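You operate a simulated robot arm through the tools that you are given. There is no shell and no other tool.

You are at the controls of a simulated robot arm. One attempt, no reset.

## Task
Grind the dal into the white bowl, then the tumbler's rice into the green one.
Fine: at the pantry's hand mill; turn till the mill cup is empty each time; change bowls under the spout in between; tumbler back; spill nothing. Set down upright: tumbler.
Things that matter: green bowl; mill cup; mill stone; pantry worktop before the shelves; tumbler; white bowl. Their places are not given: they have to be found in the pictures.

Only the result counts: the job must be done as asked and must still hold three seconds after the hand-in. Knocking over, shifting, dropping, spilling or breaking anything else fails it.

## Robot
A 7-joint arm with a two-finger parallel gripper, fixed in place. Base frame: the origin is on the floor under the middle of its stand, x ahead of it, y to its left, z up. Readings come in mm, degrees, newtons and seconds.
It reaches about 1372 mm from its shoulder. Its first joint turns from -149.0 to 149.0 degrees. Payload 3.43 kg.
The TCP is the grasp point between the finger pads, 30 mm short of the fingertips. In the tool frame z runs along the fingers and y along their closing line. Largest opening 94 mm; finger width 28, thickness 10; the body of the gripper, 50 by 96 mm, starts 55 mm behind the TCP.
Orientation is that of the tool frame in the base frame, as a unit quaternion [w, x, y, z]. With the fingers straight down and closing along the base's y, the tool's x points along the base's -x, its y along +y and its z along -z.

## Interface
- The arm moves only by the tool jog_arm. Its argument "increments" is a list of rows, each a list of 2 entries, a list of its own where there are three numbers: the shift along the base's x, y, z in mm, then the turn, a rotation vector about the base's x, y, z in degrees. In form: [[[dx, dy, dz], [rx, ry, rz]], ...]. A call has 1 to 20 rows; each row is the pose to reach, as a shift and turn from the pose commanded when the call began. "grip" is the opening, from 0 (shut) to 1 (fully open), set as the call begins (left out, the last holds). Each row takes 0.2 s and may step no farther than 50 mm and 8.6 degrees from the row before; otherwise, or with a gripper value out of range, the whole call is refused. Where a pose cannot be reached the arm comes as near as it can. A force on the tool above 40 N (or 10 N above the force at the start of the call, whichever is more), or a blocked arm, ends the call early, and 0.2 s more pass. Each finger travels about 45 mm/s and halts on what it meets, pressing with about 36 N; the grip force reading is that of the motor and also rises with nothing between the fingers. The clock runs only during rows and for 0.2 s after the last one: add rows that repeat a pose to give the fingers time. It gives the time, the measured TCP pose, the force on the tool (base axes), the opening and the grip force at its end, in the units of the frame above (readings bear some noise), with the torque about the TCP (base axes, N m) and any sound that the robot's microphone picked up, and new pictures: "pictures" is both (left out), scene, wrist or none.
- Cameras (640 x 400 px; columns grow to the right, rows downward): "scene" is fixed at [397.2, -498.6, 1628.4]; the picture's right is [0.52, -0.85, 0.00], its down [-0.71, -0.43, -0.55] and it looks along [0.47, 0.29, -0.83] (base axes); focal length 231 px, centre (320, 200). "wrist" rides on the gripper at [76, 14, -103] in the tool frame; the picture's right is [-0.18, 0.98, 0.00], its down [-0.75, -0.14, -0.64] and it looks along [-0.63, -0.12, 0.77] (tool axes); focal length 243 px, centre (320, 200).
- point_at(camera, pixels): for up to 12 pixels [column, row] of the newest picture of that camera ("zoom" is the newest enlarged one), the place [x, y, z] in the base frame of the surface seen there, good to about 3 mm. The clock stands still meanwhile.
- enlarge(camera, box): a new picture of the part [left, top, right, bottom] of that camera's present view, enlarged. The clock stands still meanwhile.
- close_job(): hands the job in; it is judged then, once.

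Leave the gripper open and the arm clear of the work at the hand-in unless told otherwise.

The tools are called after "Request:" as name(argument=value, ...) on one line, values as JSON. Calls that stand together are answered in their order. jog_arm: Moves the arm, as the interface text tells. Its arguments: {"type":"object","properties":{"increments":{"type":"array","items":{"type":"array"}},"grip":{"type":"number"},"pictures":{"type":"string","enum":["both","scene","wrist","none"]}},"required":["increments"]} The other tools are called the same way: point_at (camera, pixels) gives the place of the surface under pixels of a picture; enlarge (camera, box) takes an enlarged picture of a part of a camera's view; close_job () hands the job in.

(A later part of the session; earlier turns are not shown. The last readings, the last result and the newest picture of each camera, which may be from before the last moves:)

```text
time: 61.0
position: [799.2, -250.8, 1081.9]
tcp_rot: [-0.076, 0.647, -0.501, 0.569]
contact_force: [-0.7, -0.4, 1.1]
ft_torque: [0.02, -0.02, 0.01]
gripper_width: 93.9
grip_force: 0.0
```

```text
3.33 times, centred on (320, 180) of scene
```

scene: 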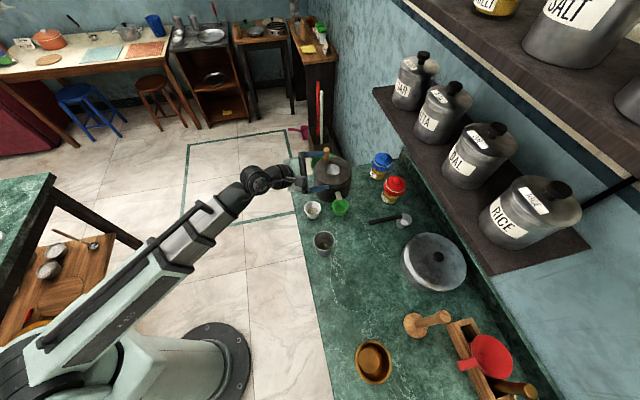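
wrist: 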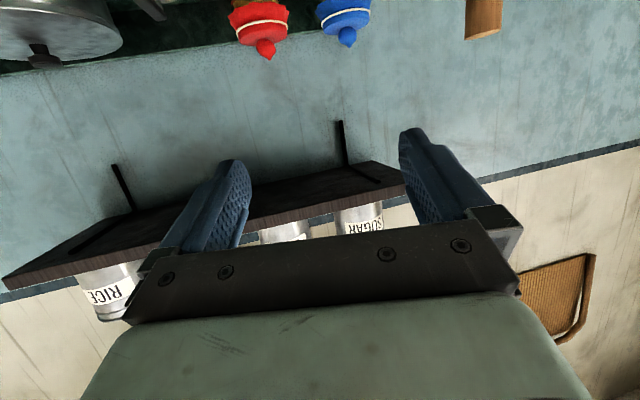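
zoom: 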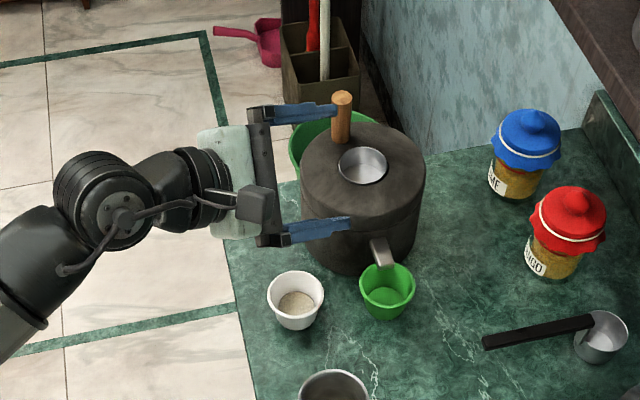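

The full roll is reachable. I roll back level while moving to a staging point about 110 mm behind the tumbler along the finger line, a little high.

Request:
jog_arm(increments=[[[-13.6, -2.7, -5], [6.84, -3.95, -2.87]], [[-27.1, -5.4, -10], [13.68, -7.9, -5.74]], [[-40.7, -8.1, -15], [20.5, -11.85, -8.6]], [[-54.2, -10.8, -20], [27.4, -15.8, -11.5]], [[-67.8, -13.5, -25], [34.2, -19.75, -14.35]], [[-81.4, -16.1, -30], [41.0, -23.7, -17.2]], [[-94.9, -18.8, -35], [47.9, -27.65, -20.1]], [[-108.5, -21.5, -40], [54.7, -31.6, -23]], [[-122, -24.2, -45], [61.6, -35.55, -25.8]], [[-135.6, -26.9, -50], [68.4, -39.5, -28.7]], [[-149.2, -29.6, -55], [75.2, -43.45, -31.6]], [[-162.8, -32.3, -65], [82.1, -47.4, -34.4]], [[-176.3, -35, -80], [88.9, -51.35, -37.3]], [[-189.9, -37.6, -95], [95.8, -55.3, -40.2]], [[-203.4, -40.3, -110], [102.6, -59.25, -43]], [[-217, -43, -121], [109.4, -63.2, -45.9]], [[-217, -43, -121], [109.4, -63.2, -45.9]]], grip=1, pictures="both")

Request:
enlarge(camera="scene", box=[250, 180, 410, 300])

```text
time: 64.6
position: [658.1, -333.2, 972.9]
tcp_rot: [0.555, 0.212, 0.791, -0.148]
contact_force: [-0.4, 0.7, -0.5]
ft_torque: [0.0, 0.0, 0.01]
gripper_width: 94.2
grip_force: 0.0
out of reach, approached as far as the arm can: row 10, 11, 12, 13, 14, 15, 16, 17
```

scene: 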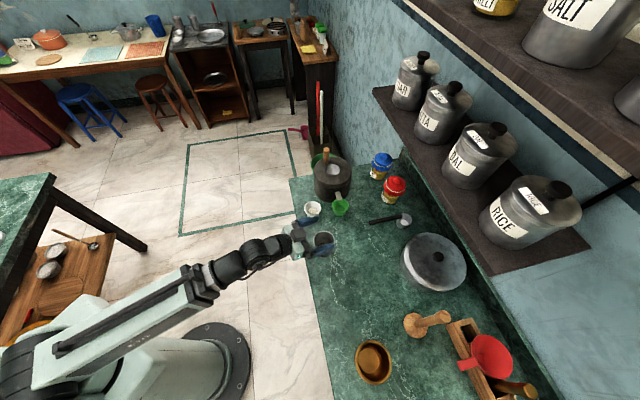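
wrist: 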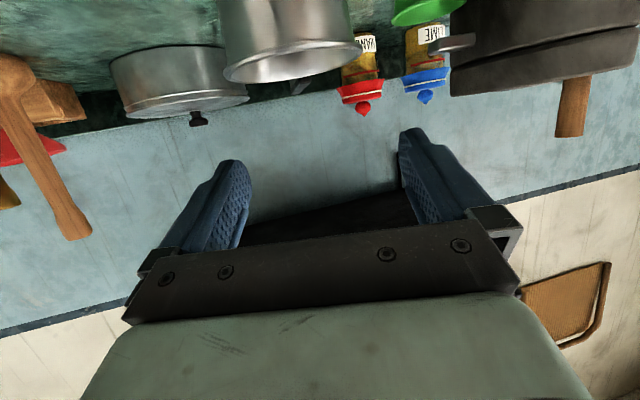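

```text
3.33 times, centred on (330, 240) of scene
```

zoom: 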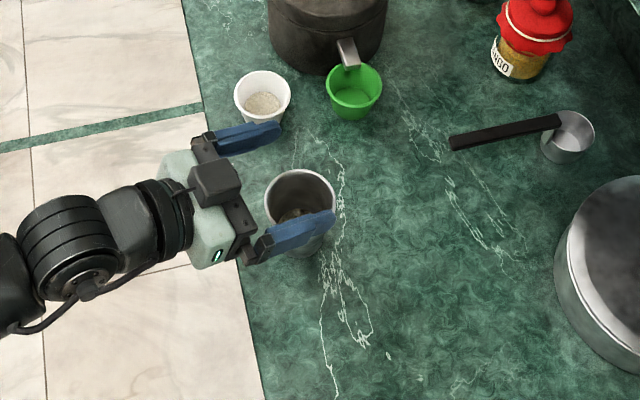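

The arm could not fold that close to its stand: it stopped at (658,-333,973), with the open fingers already above the tumbler's level. A heading nearer −65° would keep the wrist farther out. First a small test move shows which commanded pose counts.

Request:
jog_arm(increments=[[[0, 0, 20], [0, 0, 0]], [[0, 0, 20], [0, 0, 0]]], grip=1, pictures="none")

```text
time: 65.2
position: [659.4, -333.6, 993.2]
tcp_rot: [0.553, 0.213, 0.792, -0.148]
contact_force: [0.3, -0.1, 0.0]
ft_torque: [0.01, -0.01, -0.01]
gripper_width: 94.1
grip_force: 0.0
```

The reached pose is the reference (it rose exactly 20 mm). I yaw −35° to heading −65° while centring the fingers over the tumbler at a safe height.

Request:
jog_arm(increments=[[[2.6, -2.7, 0], [0, 0, -7]], [[5.2, -5.4, 0], [0, 0, -14]], [[7.8, -8.1, 0], [0, 0, -21]], [[10.4, -10.8, 0], [0, 0, -28]], [[13, -13.5, 0], [0, 0, -35]], [[13, -13.5, 0], [0, 0, -35]]], grip=1, pictures="both")

Request:
enlarge(camera="scene", box=[270, 190, 390, 280])

```text
time: 66.6
position: [673.1, -350.0, 992.5]
tcp_rot: [0.483, 0.441, 0.691, -0.309]
contact_force: [0.2, -0.5, 0.4]
ft_torque: [-0.01, 0.0, 0.03]
gripper_width: 93.9
grip_force: 0.1
```

scene: 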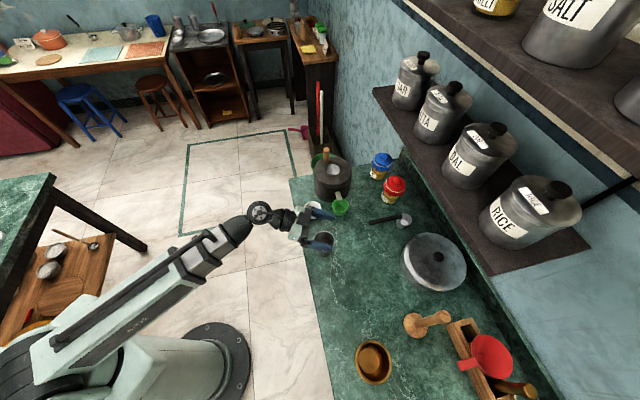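
wrist: 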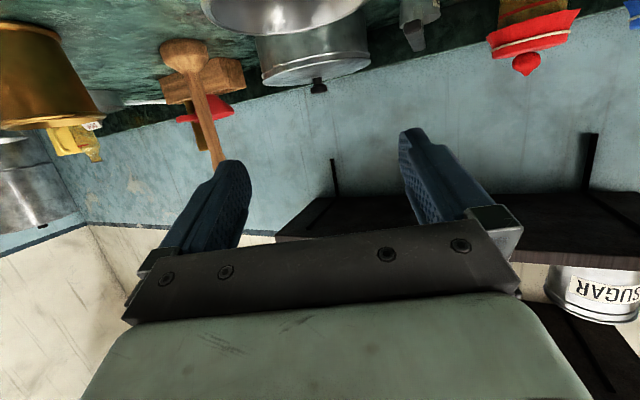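

```text
4.44 times, centred on (330, 235) of scene
```

zoom: 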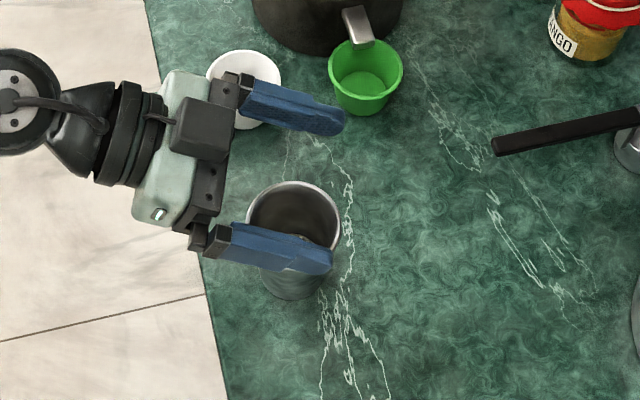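

I check the tumbler's rim and fingertip positions against each other, plus the dark box on the hand's upper side.

Request:
point_at(camera="zoom", pixels=[[203, 125], [185, 110], [235, 120], [300, 110], [340, 120], [270, 245], [328, 255], [290, 182], [248, 205], [338, 220], [240, 150], [180, 90]])

Request:
enlarge(camera="wrist", box=[180, 0, 460, 120])

```text
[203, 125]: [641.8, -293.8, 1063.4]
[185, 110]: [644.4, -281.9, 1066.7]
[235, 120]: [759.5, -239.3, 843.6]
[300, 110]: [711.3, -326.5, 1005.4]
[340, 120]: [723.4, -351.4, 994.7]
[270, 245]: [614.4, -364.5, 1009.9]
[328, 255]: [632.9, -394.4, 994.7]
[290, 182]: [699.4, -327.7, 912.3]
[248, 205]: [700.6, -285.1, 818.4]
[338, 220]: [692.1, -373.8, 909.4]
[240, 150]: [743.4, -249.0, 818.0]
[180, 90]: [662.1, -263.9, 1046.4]
```

```text
2.29 times, centred on (320, 60) of wrist
```

zoom: 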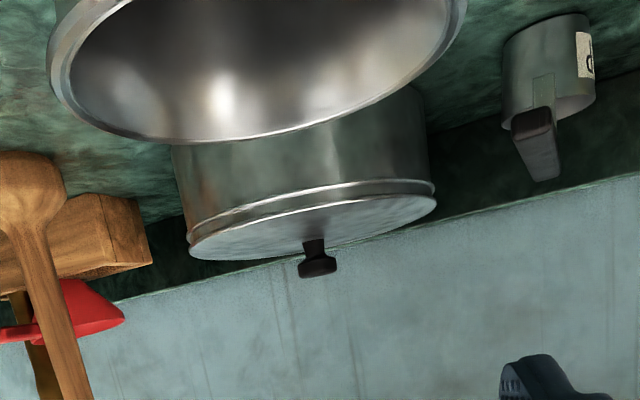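

The geometry fits. I descend to z≈945, with fingers just above the tumbler's rim, and look again before straddling it.

Request:
jog_arm(increments=[[[0, 0, -16], [0, 0, 0]], [[0, 0, -32], [0, 0, 0]], [[0, 0, -46], [0, 0, 0]], [[0, 0, -46], [0, 0, 0]]], grip=1, pictures="both")

Request:
enlarge(camera="scene", box=[290, 200, 370, 270])

Request:
point_at(camera="wrist", pixels=[[240, 30], [300, 55], [350, 40], [320, 55], [238, 165], [405, 135]])

```text
time: 67.6
position: [674.6, -350.0, 946.6]
tcp_rot: [0.483, 0.441, 0.691, -0.308]
contact_force: [-0.5, 0.4, 0.2]
ft_torque: [-0.01, -0.04, -0.01]
gripper_width: 94.0
grip_force: 0.1
```

scene: 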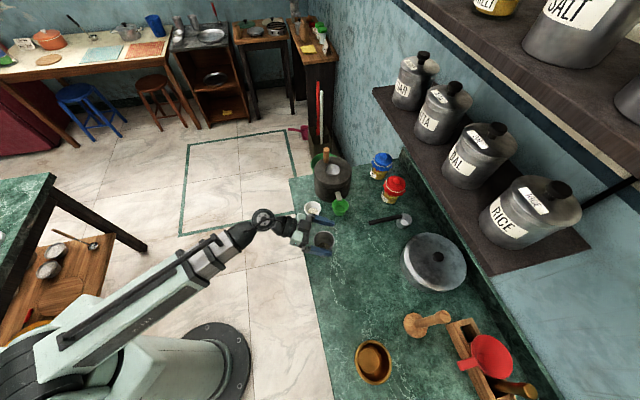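
wrist: 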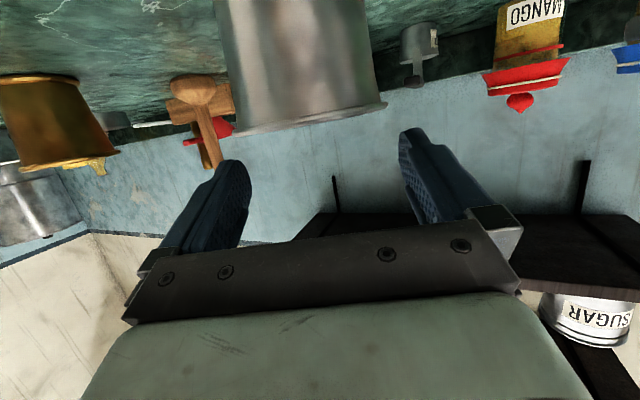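

```text
5.71 times, centred on (330, 235) of scene
```

zoom: 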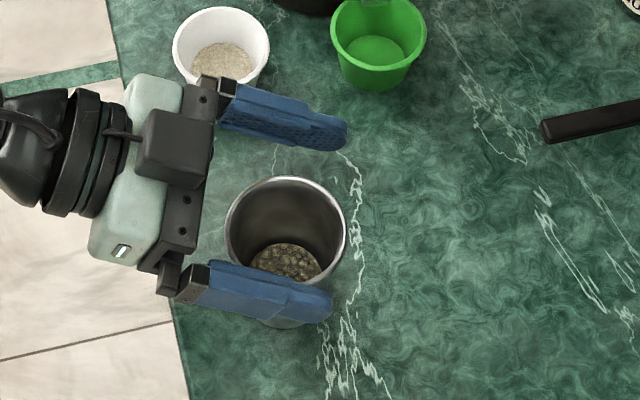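

```text
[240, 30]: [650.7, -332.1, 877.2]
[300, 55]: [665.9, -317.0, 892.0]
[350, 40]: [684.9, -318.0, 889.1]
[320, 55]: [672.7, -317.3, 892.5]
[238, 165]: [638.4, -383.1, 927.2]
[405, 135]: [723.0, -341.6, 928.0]
```

The tumbler is laterally centred between the fingers. I pull back 6 mm for palm clearance and lower straddling it to TCP z≈880.

Request:
jog_arm(increments=[[[-2.5, 5.4, -4], [0, 0, 0]], [[-2.5, 5.4, -20], [0, 0, 0]], [[-2.5, 5.4, -36], [0, 0, 0]], [[-2.5, 5.4, -52], [0, 0, 0]], [[-2.5, 5.4, -66], [0, 0, 0]], [[-2.5, 5.4, -66], [0, 0, 0]]], grip=1, pictures="both")

Request:
enlarge(camera="scene", box=[290, 210, 370, 270])

```text
time: 69.0
position: [671.1, -344.4, 880.2]
tcp_rot: [0.483, 0.441, 0.692, -0.307]
contact_force: [0.3, 0.3, 0.1]
ft_torque: [0.01, 0.0, -0.02]
gripper_width: 94.0
grip_force: 0.0
```

scene: 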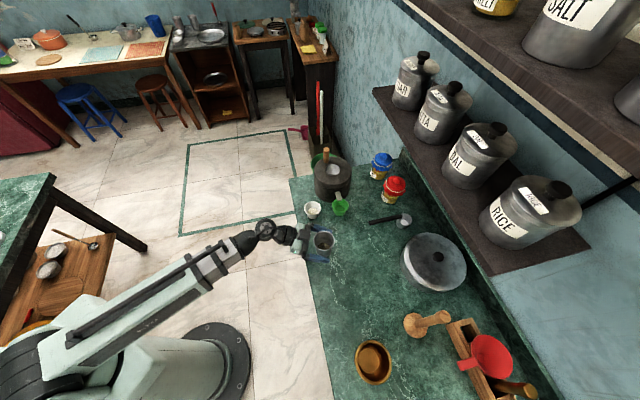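
wrist: 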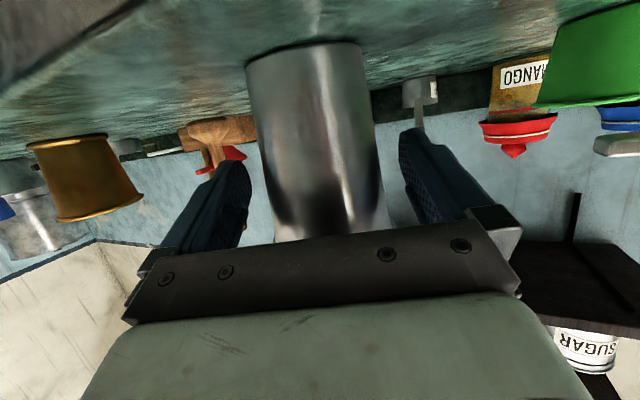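

```text
6.67 times, centred on (330, 240) of scene
```

zoom: 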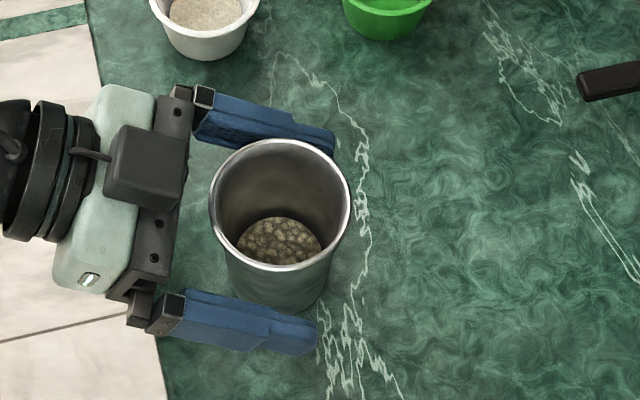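

The tumbler stands centred between the fingers, palm clear. I close on it.

Request:
jog_arm(increments=[[[0, 0, 0], [0, 0, 0]], [[0, 0, 0], [0, 0, 0]], [[0, 0, 0], [0, 0, 0]], [[0, 0, 0], [0, 0, 0]], [[0, 0, 0], [0, 0, 0]]], grip=0.4, pictures="both")

Request:
enlarge(camera="scene", box=[290, 210, 370, 270])

Request:
point_at(camera="zoom", pixels=[[210, 205], [280, 142], [349, 205], [275, 268], [225, 160], [335, 160], [330, 250], [275, 245], [240, 240], [310, 240]])

```text
time: 70.2
position: [671.4, -343.8, 880.2]
tcp_rot: [0.483, 0.441, 0.691, -0.308]
contact_force: [1.1, 0.2, 0.4]
ft_torque: [-0.02, -0.02, -0.01]
gripper_width: 66.3
grip_force: 36.0
```

scene: 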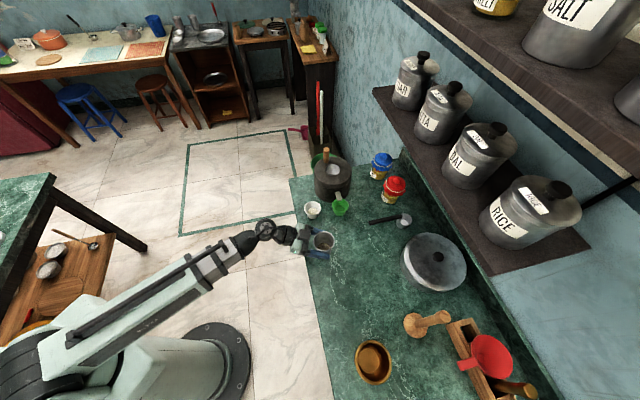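
wrist: 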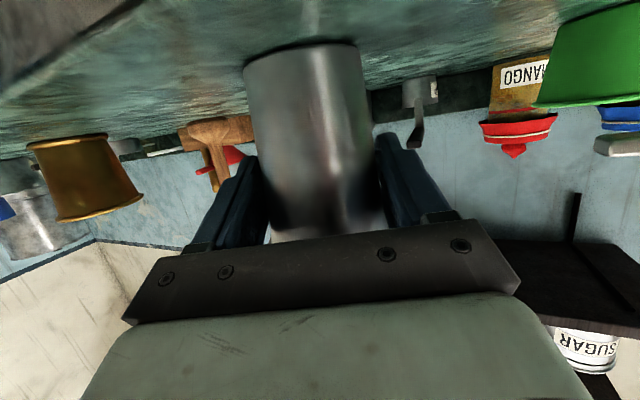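

```text
6.67 times, centred on (330, 240) of scene
```

zoom: 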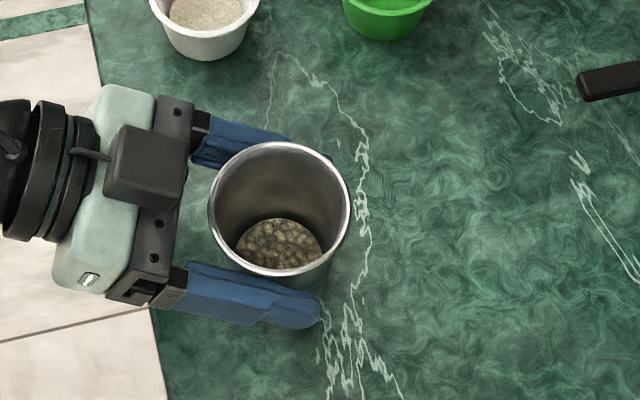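

```text
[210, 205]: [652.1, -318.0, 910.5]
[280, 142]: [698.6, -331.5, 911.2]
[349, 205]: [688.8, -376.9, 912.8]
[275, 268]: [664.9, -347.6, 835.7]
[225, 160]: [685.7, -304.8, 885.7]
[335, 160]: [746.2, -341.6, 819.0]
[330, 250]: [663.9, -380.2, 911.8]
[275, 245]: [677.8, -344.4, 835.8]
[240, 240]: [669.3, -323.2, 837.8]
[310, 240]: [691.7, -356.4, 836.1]
```

Held firmly at 66.3 mm; the tumbler did not shift. I lift it straight up 160 mm at a gentle pace and check the grip.

Request:
jog_arm(increments=[[[0, 0, 4], [0, 0, 0]], [[0, 0, 14], [0, 0, 0]], [[0, 0, 30], [0, 0, 0]], [[0, 0, 50], [0, 0, 0]], [[0, 0, 70], [0, 0, 0]], [[0, 0, 90], [0, 0, 0]], [[0, 0, 110], [0, 0, 0]], [[0, 0, 130], [0, 0, 0]], [[0, 0, 148], [0, 0, 0]], [[0, 0, 160], [0, 0, 0]], [[0, 0, 160], [0, 0, 0]]], grip=0.4, pictures="both")

Request:
enlarge(camera="scene", box=[260, 160, 380, 260])

```text
time: 72.6
position: [670.4, -345.4, 1041.6]
tcp_rot: [0.483, 0.441, 0.691, -0.308]
contact_force: [0.1, -0.4, -0.8]
ft_torque: [0.0, -0.01, 0.01]
gripper_width: 66.2
grip_force: 35.9
```

scene: 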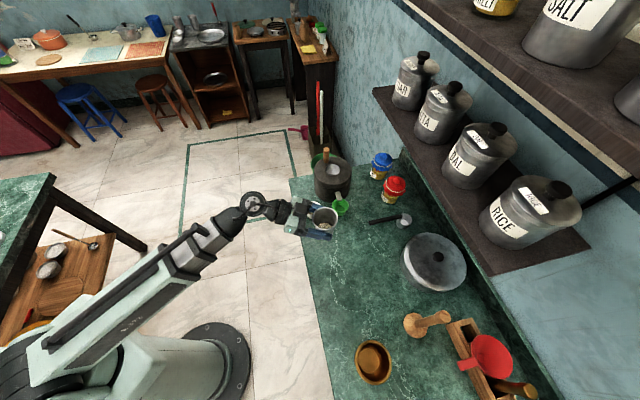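
wrist: 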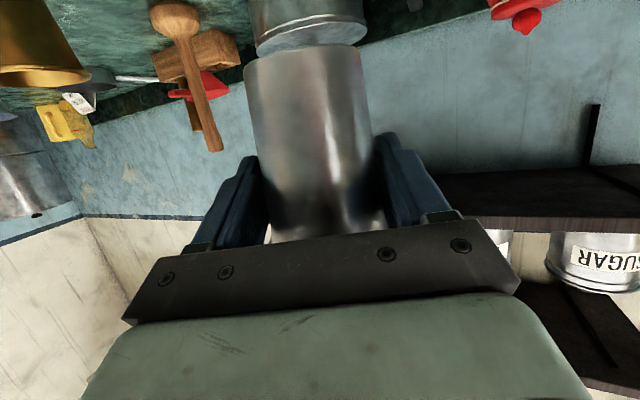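

```text
4.00 times, centred on (320, 210) of scene
```

zoom: 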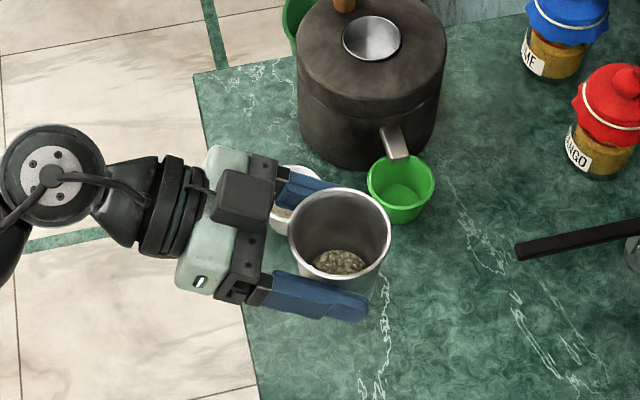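

The tumbler is secure and level. I carry it at this height toward the mill, stopping on the near side of the cup with the tumbler's axis about 56 mm short of the cup centre.

Request:
jog_arm(increments=[[[7, 3, 0], [0, 0, 0]], [[22, 9, 0], [0, 0, 0]], [[44, 17.5, 0], [0, 0, 0]], [[68, 27, 0], [0, 0, 0]], [[92, 36.5, 0], [0, 0, 0]], [[116, 46, 0], [0, 0, 0]], [[140, 55.5, 0], [0, 0, 0]], [[164, 65, 0], [0, 0, 0]], [[185, 73.5, 0], [0, 0, 0]], [[201, 80, 0], [0, 0, 0]], [[209, 83, 0], [0, 0, 0]], [[211.5, 84, 0], [0, 0, 0]], [[211.5, 84, 0], [0, 0, 0]]], grip=0.4, pictures="both")

Request:
enlarge(camera="scene", box=[280, 120, 400, 220])

Request:
point_at(camera="zoom", pixels=[[320, 150], [280, 200]])

```text
time: 75.4
position: [882.0, -261.8, 1040.5]
tcp_rot: [0.483, 0.44, 0.691, -0.308]
contact_force: [1.7, -0.2, -0.7]
ft_torque: [0.01, 0.0, 0.0]
gripper_width: 66.1
grip_force: 36.6
```

scene: 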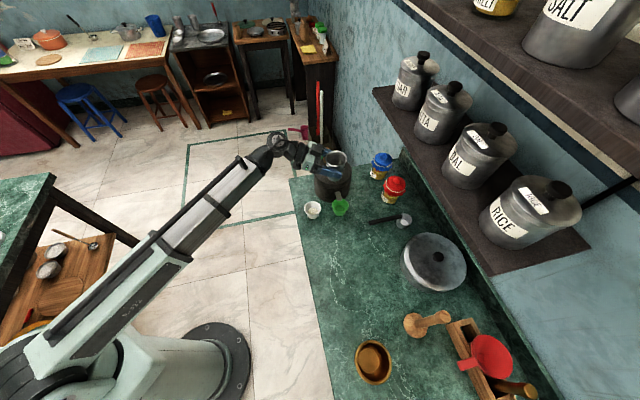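
wrist: 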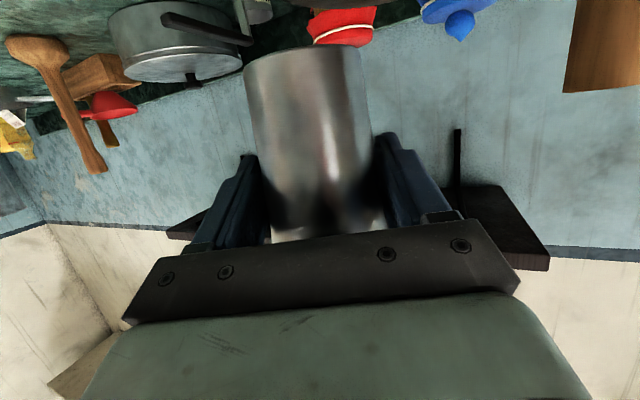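

```text
4.00 times, centred on (340, 170) of scene
```

zoom: 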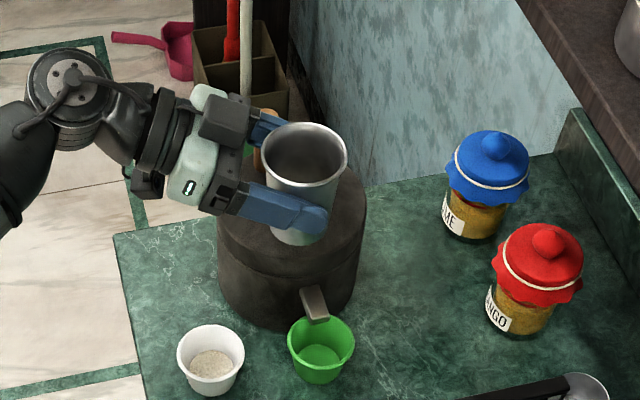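

```text
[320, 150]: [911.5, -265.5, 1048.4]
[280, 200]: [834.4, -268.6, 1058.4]
```

The tumbler is beside the cup axis as planned. First part of the pour: roll 60° (the rice is still well held at that tilt) and lower 20 mm, keeping the lip over the cup.

Request:
jog_arm(increments=[[[0, 0, 0], [-2.98, 6.39, 2.565]], [[0, 0, -2], [-5.96, 12.78, 5.13]], [[0, 0, -5], [-8.94, 19.17, 7.7]], [[0, 0, -8], [-11.92, 25.56, 10.26]], [[0, 0, -11], [-14.9, 31.95, 12.83]], [[0, 0, -14], [-17.88, 38.34, 15.39]], [[0, 0, -17], [-20.86, 44.73, 17.96]], [[0, 0, -20], [-23.84, 51.12, 20.52]], [[0, 0, -20], [-23.84, 51.12, 20.52]]], grip=0.4, pictures="both")

Request:
enlarge(camera="scene", box=[290, 130, 380, 205])

```text
time: 77.4
position: [881.7, -262.1, 1020.0]
tcp_rot: [0.264, 0.036, 0.818, -0.509]
contact_force: [-0.4, 0.0, -0.5]
ft_torque: [-0.01, -0.01, 0.02]
gripper_width: 66.2
grip_force: 35.5
```

scene: 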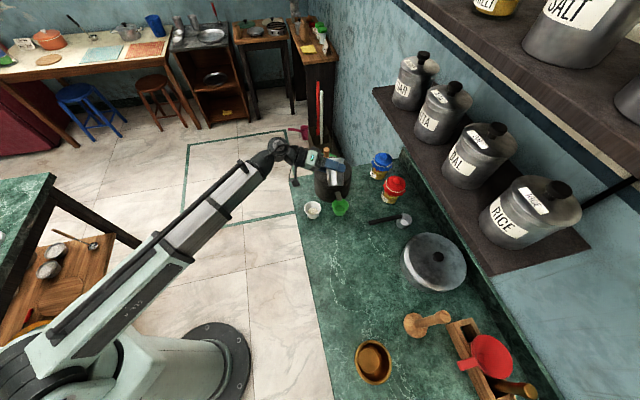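
wrist: 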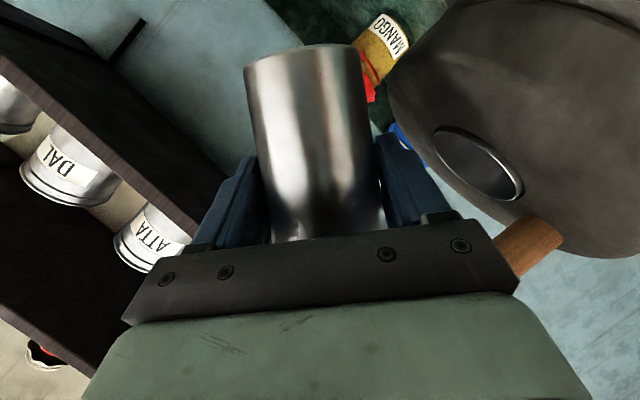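

```text
5.33 times, centred on (335, 168) of scene
```

zoom: 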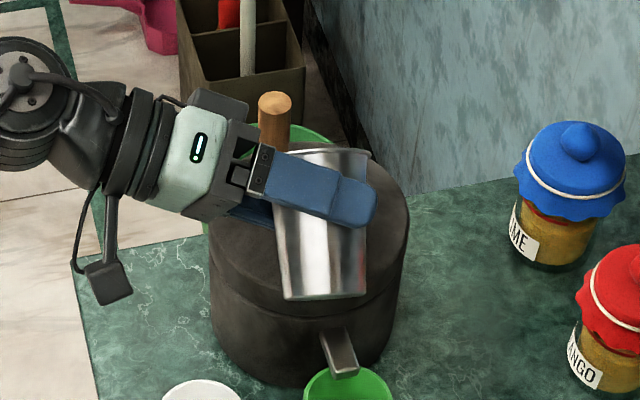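

The wrist camera now sees the cup at (478,163), useful for watching. I check where the tumbler's rim actually is.

Request:
point_at(camera="zoom", pixels=[[371, 154], [345, 150], [310, 150], [362, 172], [365, 230], [325, 296], [285, 296], [362, 292], [362, 212]])

Request:
enlarge(camera="wrist", box=[380, 100, 580, 260])

```text
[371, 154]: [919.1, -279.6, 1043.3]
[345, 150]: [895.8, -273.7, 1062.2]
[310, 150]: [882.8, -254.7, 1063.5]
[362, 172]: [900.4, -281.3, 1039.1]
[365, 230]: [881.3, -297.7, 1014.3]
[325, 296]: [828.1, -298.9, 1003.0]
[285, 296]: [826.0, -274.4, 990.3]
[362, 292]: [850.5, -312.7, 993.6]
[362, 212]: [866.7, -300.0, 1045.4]
```

```text
2.50 times, centred on (480, 180) of wrist
```

zoom: 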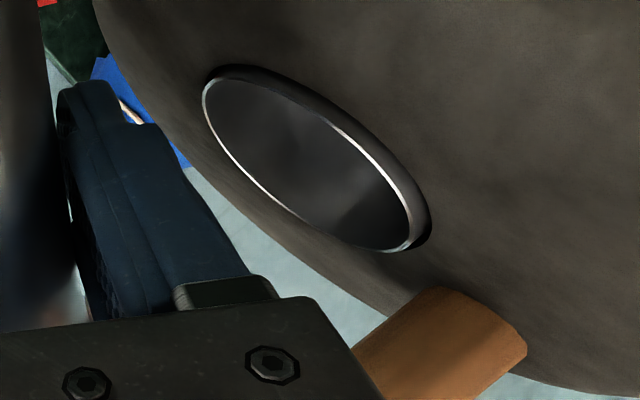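

The rim is where calculated: lip ≈12 mm short of the cup centre and inside its radius. I roll on slowly to 90° (tilt ≈83°), shifting so the lip stays over the cup, then look for rice arriving.

Request:
jog_arm(increments=[[[1.6, 0.1, -1], [-1.985, 4.26, 1.71]], [[3.2, 0.2, -2], [-3.97, 8.52, 3.42]], [[4.9, 0.3, -3], [-5.96, 12.78, 5.13]], [[7, 0.9, -4], [-7.94, 17.04, 6.84]], [[9.4, 1.6, -5], [-9.93, 21.3, 8.55]], [[11.7, 2.5, -6], [-11.91, 25.56, 10.26]], [[11.7, 2.5, -6], [-11.91, 25.56, 10.26]]], grip=0.4, pictures="both")

Request:
enlarge(camera="wrist", box=[340, 80, 580, 260])

Request:
enlarge(camera="scene", box=[300, 130, 380, 200])

```text
time: 79.0
position: [894.0, -258.3, 1014.6]
tcp_rot: [0.124, -0.178, 0.799, -0.56]
contact_force: [0.0, 0.3, -1.1]
ft_torque: [0.01, 0.03, -0.02]
gripper_width: 66.3
grip_force: 36.0
```

scene: 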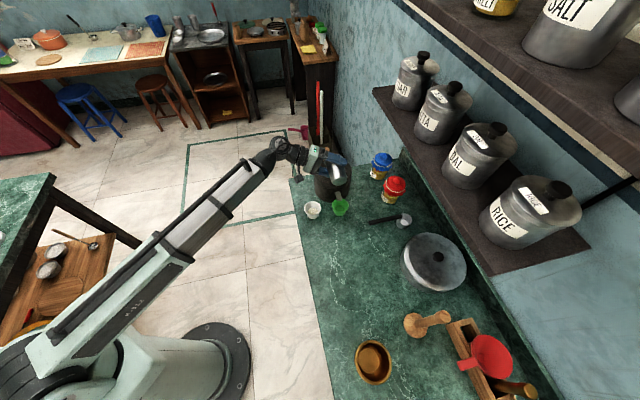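
wrist: 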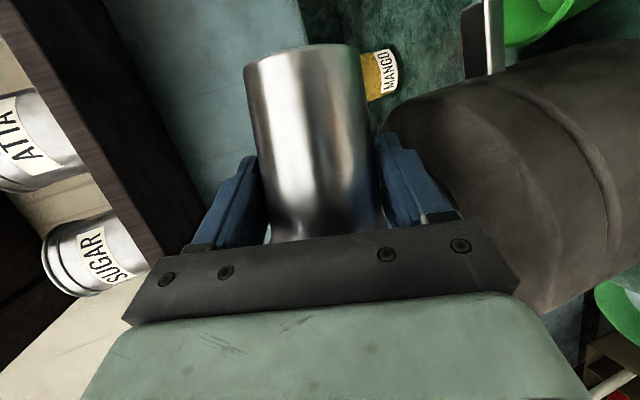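

```text
2.22 times, centred on (460, 170) of wrist
```

zoom: 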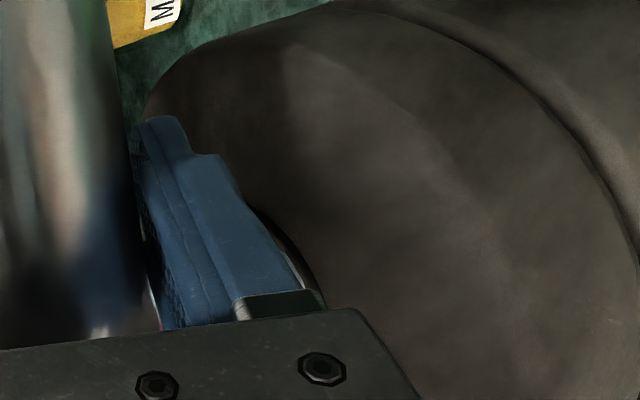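

```text
5.71 times, centred on (340, 165) of scene
```

zoom: 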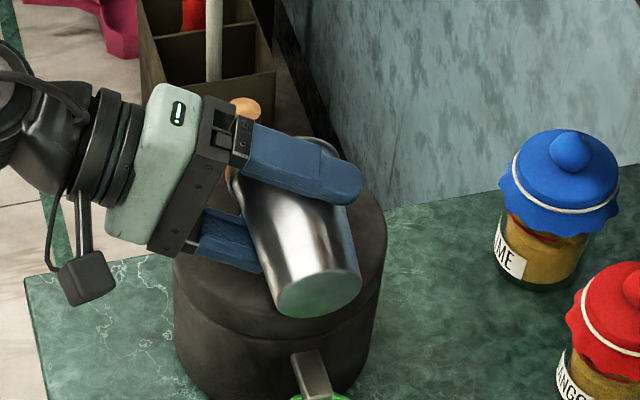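

No spill anywhere. I go on to 110° roll (tilt ≈100°) at 12°/s with the lip tracking the cup, then pause for the rice to run.

Request:
jog_arm(increments=[[[1.28, 0.63, -0.4], [-0.99, 2.13, 0.855]], [[2.56, 1.26, -0.8], [-1.985, 4.26, 1.71]], [[3.84, 1.89, -1.2], [-2.98, 6.39, 2.565]], [[5.1, 2.5, -1.6], [-3.97, 8.52, 3.42]], [[6.4, 3.3, -2], [-4.96, 10.65, 4.275]], [[7.7, 4.1, -2.4], [-5.955, 12.78, 5.13]], [[9.0, 4.9, -2.7], [-6.95, 14.91, 5.985]], [[10.3, 5.7, -3], [-7.94, 17.04, 6.84]], [[10.3, 5.7, -3], [-7.94, 17.04, 6.84]], [[10.3, 5.7, -3], [-7.94, 17.04, 6.84]], [[10.3, 5.7, -3], [-7.94, 17.04, 6.84]]], grip=0.4, pictures="both")

Request:
enlarge(camera="wrist", box=[340, 60, 640, 280])

Request:
enlarge(camera="scene", box=[290, 130, 380, 210])

```text
time: 81.4
position: [904.1, -253.3, 1012.2]
tcp_rot: [0.024, -0.313, 0.757, -0.573]
contact_force: [-0.1, -0.4, -0.8]
ft_torque: [0.01, 0.0, -0.01]
gripper_width: 65.9
grip_force: 35.9
```

scene: 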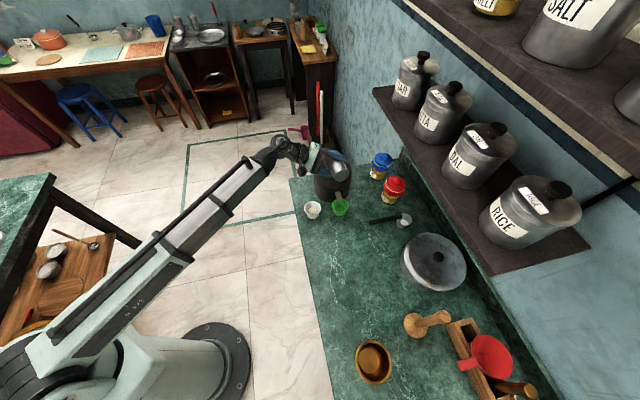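
wrist: 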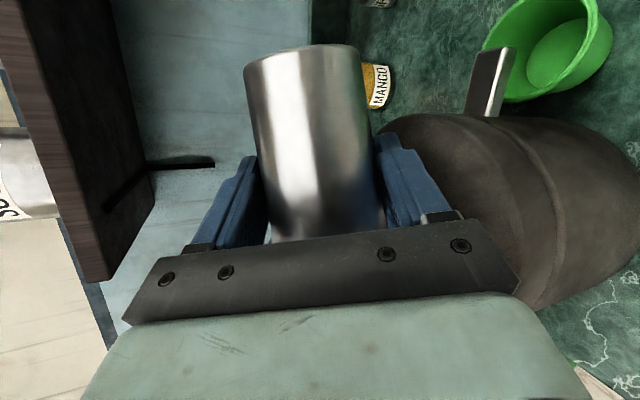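

```text
1.82 times, centred on (490, 170) of wrist
```

zoom: 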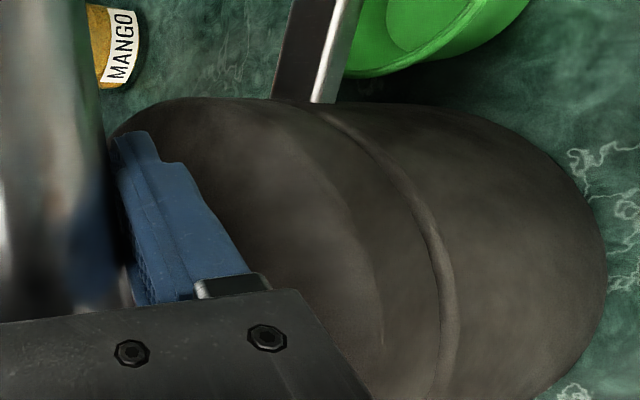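

```text
5.00 times, centred on (335, 170) of scene
```

zoom: 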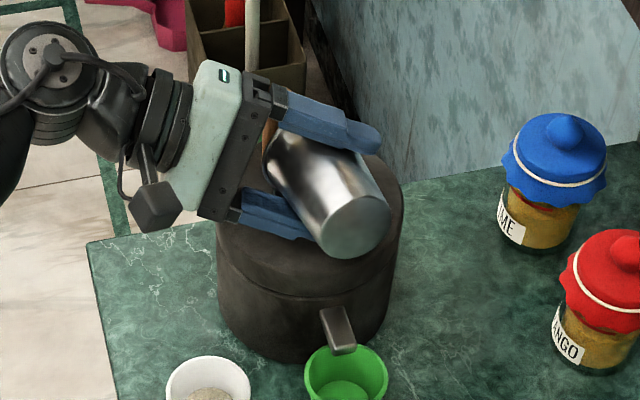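

Nothing is spilled on the stone or worktop as far as I can see. I continue to 130° roll (tilt ≈117°) with the lip tracking, then pause.

Request:
jog_arm(increments=[[[1.28, 0.98, 0], [-0.99, 2.13, 0.855]], [[2.56, 1.96, 0], [-1.985, 4.26, 1.71]], [[3.84, 2.94, 0], [-2.98, 6.39, 2.565]], [[5.1, 3.9, 0], [-3.97, 8.52, 3.42]], [[5.1, 3.9, 0], [-3.97, 8.52, 3.42]], [[6.25, 5.05, 0], [-4.96, 10.65, 4.275]], [[7.4, 6.2, 0], [-5.955, 12.78, 5.13]], [[8.55, 7.35, 0], [-6.95, 14.91, 5.985]], [[9.7, 8.5, 0], [-7.94, 17.04, 6.84]], [[9.7, 8.5, 0], [-7.94, 17.04, 6.84]], [[9.7, 8.5, 0], [-7.94, 17.04, 6.84]], [[9.7, 8.5, 0], [-7.94, 17.04, 6.84]]], grip=0.4, pictures="both")

Request:
enlarge(camera="wrist", box=[340, 60, 640, 280])

Request:
enlarge(camera="scene", box=[300, 140, 380, 205])

```text
time: 84.0
position: [914.1, -245.3, 1012.7]
tcp_rot: [-0.075, -0.44, 0.691, -0.568]
contact_force: [0.0, 0.8, -0.5]
ft_torque: [0.04, 0.0, 0.03]
gripper_width: 65.9
grip_force: 35.9
```

scene: 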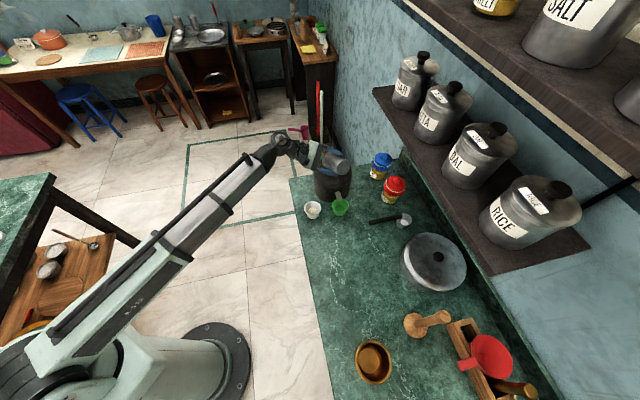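
wrist: 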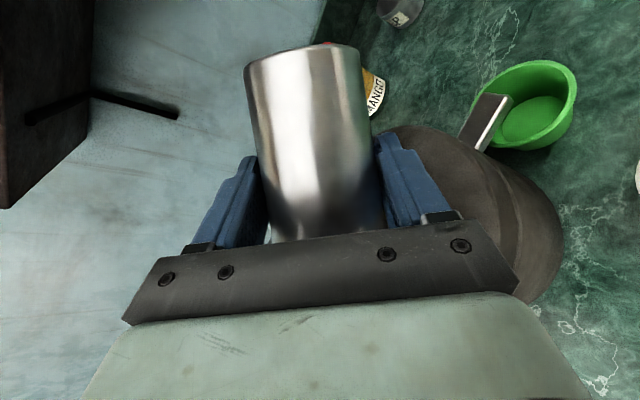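

```text
1.82 times, centred on (490, 170) of wrist
```

zoom: 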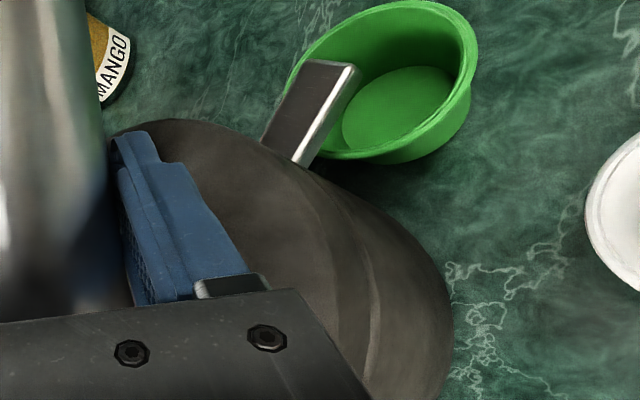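

```text
6.15 times, centred on (340, 172) of scene
```

zoom: 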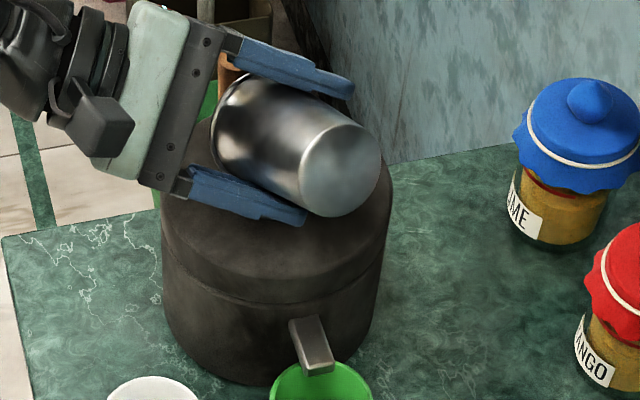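

Tilt is about 117° with no spill visible. I roll on to 140° (tilt ≈124°) to let the last grains run, then pause a second.

Request:
jog_arm(increments=[[[0.875, 1.25, 0], [-0.99, 2.13, 0.855]], [[1.75, 2.5, 0], [-1.985, 4.26, 1.71]], [[2.6, 3.75, 0], [-2.98, 6.39, 2.565]], [[3.5, 5, 0], [-3.97, 8.52, 3.42]], [[3.5, 5, 0], [-3.97, 8.52, 3.42]], [[3.5, 5, 0], [-3.97, 8.52, 3.42]], [[3.5, 5, 0], [-3.97, 8.52, 3.42]], [[3.5, 5, 0], [-3.97, 8.52, 3.42]]], grip=0.4, pictures="both")

Request:
enlarge(camera="scene", box=[300, 140, 380, 205])

```text
time: 85.8
position: [916.6, -239.4, 1011.6]
tcp_rot: [-0.124, -0.499, 0.649, -0.561]
contact_force: [-0.3, -0.3, -0.9]
ft_torque: [0.02, 0.04, -0.03]
gripper_width: 65.9
grip_force: 35.9
```

scene: 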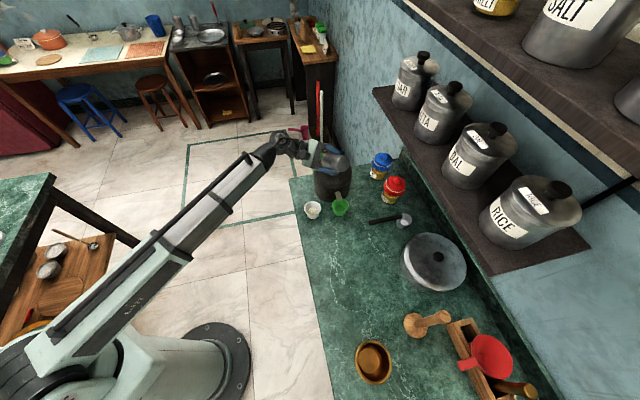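
wrist: 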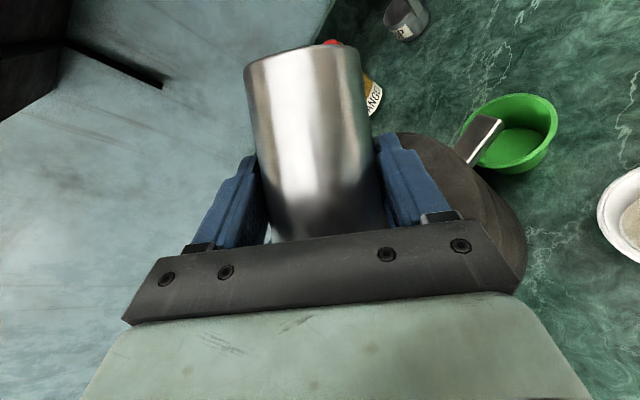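

```text
6.15 times, centred on (340, 172) of scene
```

zoom: 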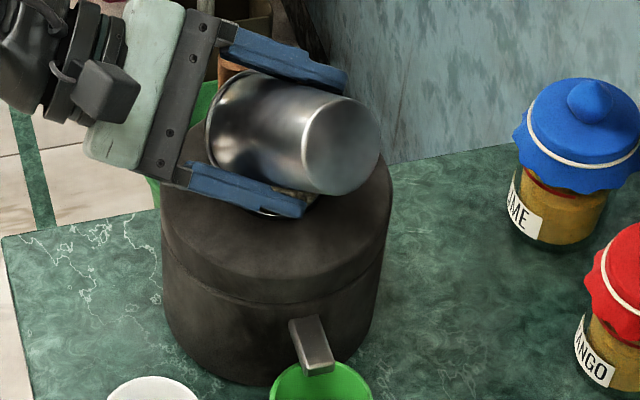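

Under the tumbler at zoom (290,192) I can see grain in the cup. I roll back along the same path so any last grain still falls inside the cup.

Request:
jog_arm(increments=[[[-1.75, -2.5, 0], [1.985, -4.26, -1.71]], [[-3.5, -5, 0], [3.97, -8.52, -3.42]], [[-5.8, -7.3, 0], [5.955, -12.78, -5.13]], [[-8.1, -9.6, 0], [7.94, -17.04, -6.84]], [[-10.65, -11.55, 0], [9.925, -21.3, -8.55]], [[-13.2, -13.5, 0], [11.91, -25.56, -10.26]], [[-15.8, -15.1, 0.7], [13.9, -29.82, -11.97]], [[-18.4, -16.7, 1.4], [15.88, -34.08, -13.68]], [[-20.9, -18, 2.2], [17.87, -38.34, -15.39]], [[-23.5, -19.2, 3], [19.85, -42.6, -17.1]], [[-25.8, -20, 4], [21.84, -46.86, -18.81]], [[-28, -20.7, 5], [23.82, -51.12, -20.52]], [[-30.3, -21.4, 6], [25.8, -55.38, -22.23]], [[-32, -21.5, 7], [27.79, -59.64, -23.94]], [[-33.6, -21.6, 8], [29.78, -63.9, -25.65]], [[-35.2, -21.7, 9], [31.76, -68.16, -27.36]], [[-35.2, -21.7, 14], [34.7, -74.6, -29.9]], [[-35.2, -21.7, 19], [37.7, -80.9, -32.5]], [[-35.2, -21.7, 24], [40.7, -87.3, -35.1]], [[-35.2, -21.7, 29], [43.7, -93.7, -37.6]]], grip=0.4, pictures="both")

Request:
enlarge(camera="wrist", box=[380, 40, 640, 260])

Request:
enlarge(camera="scene", box=[290, 130, 380, 205])

```text
time: 90.0
position: [881.1, -262.0, 1040.7]
tcp_rot: [0.387, 0.247, 0.781, -0.422]
contact_force: [0.3, -0.3, -0.3]
ft_torque: [0.0, 0.02, -0.01]
gripper_width: 66.2
grip_force: 35.9
```

scene: 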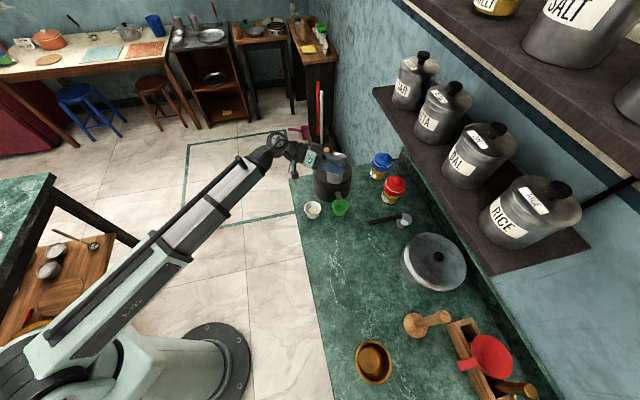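
wrist: 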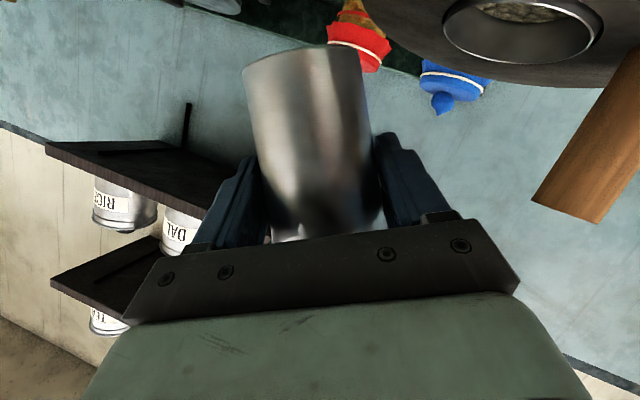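

```text
1.82 times, centred on (510, 150) of wrist
```

zoom: 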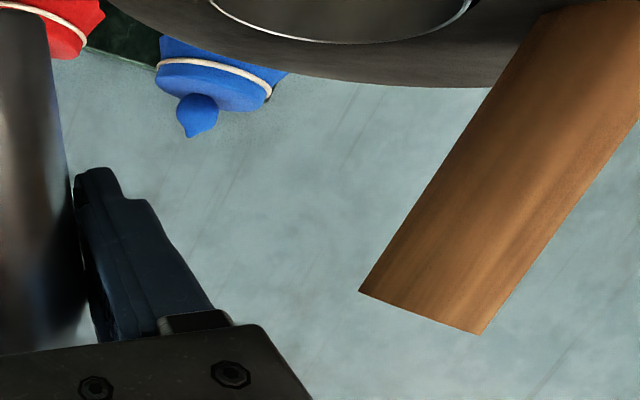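

```text
5.33 times, centred on (335, 168) of scene
```

zoom: 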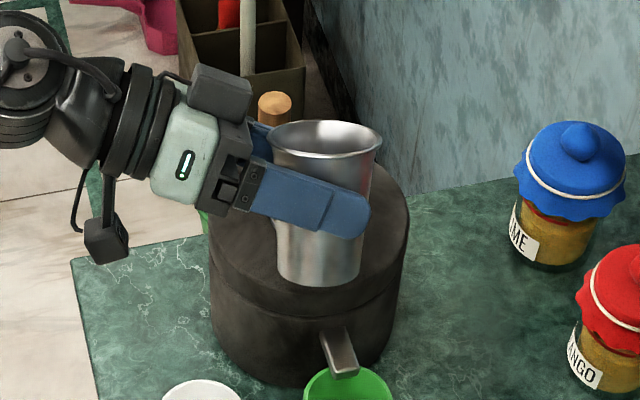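

The wrist picture shows grain in the cup at (525,12). I roll the last 30° upright and check that the tumbler is empty.

Request:
jog_arm(increments=[[[0, 0, 0], [2.98, -6.39, -2.565]], [[0, 0, 0], [5.955, -12.78, -5.13]], [[0, 0, 0], [8.93, -19.17, -7.7]], [[0, 0, 0], [11.91, -25.56, -10.26]], [[0, 0, 0], [11.91, -25.56, -10.26]]], grip=0.4, pictures="both")

Request:
enlarge(camera="scene", box=[310, 140, 370, 190])

```text
time: 91.2
position: [883.5, -262.6, 1041.3]
tcp_rot: [0.485, 0.44, 0.691, -0.308]
contact_force: [0.5, 0.2, -1.1]
ft_torque: [-0.03, 0.0, 0.0]
gripper_width: 65.6
grip_force: 36.0
```

scene: 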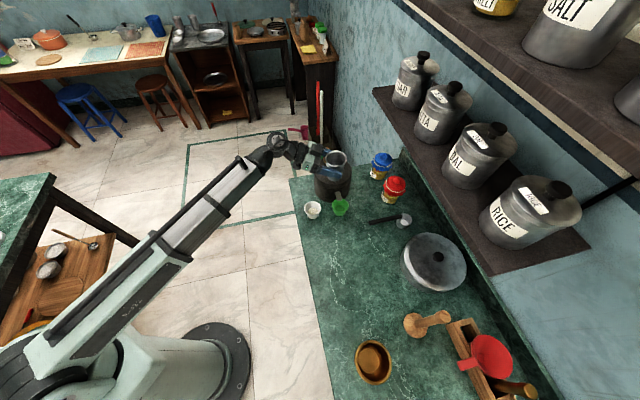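
wrist: 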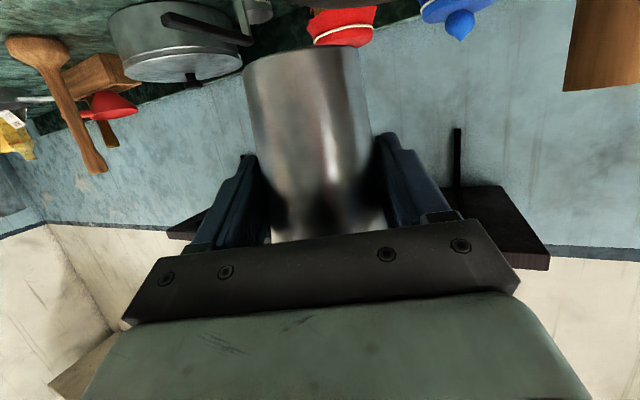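

```text
8.00 times, centred on (340, 165) of scene
```

zoom: 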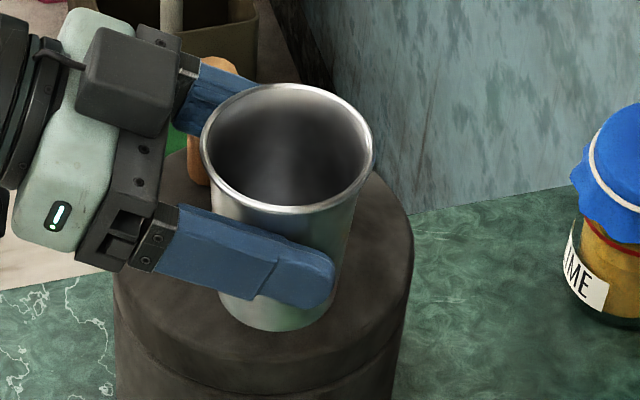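

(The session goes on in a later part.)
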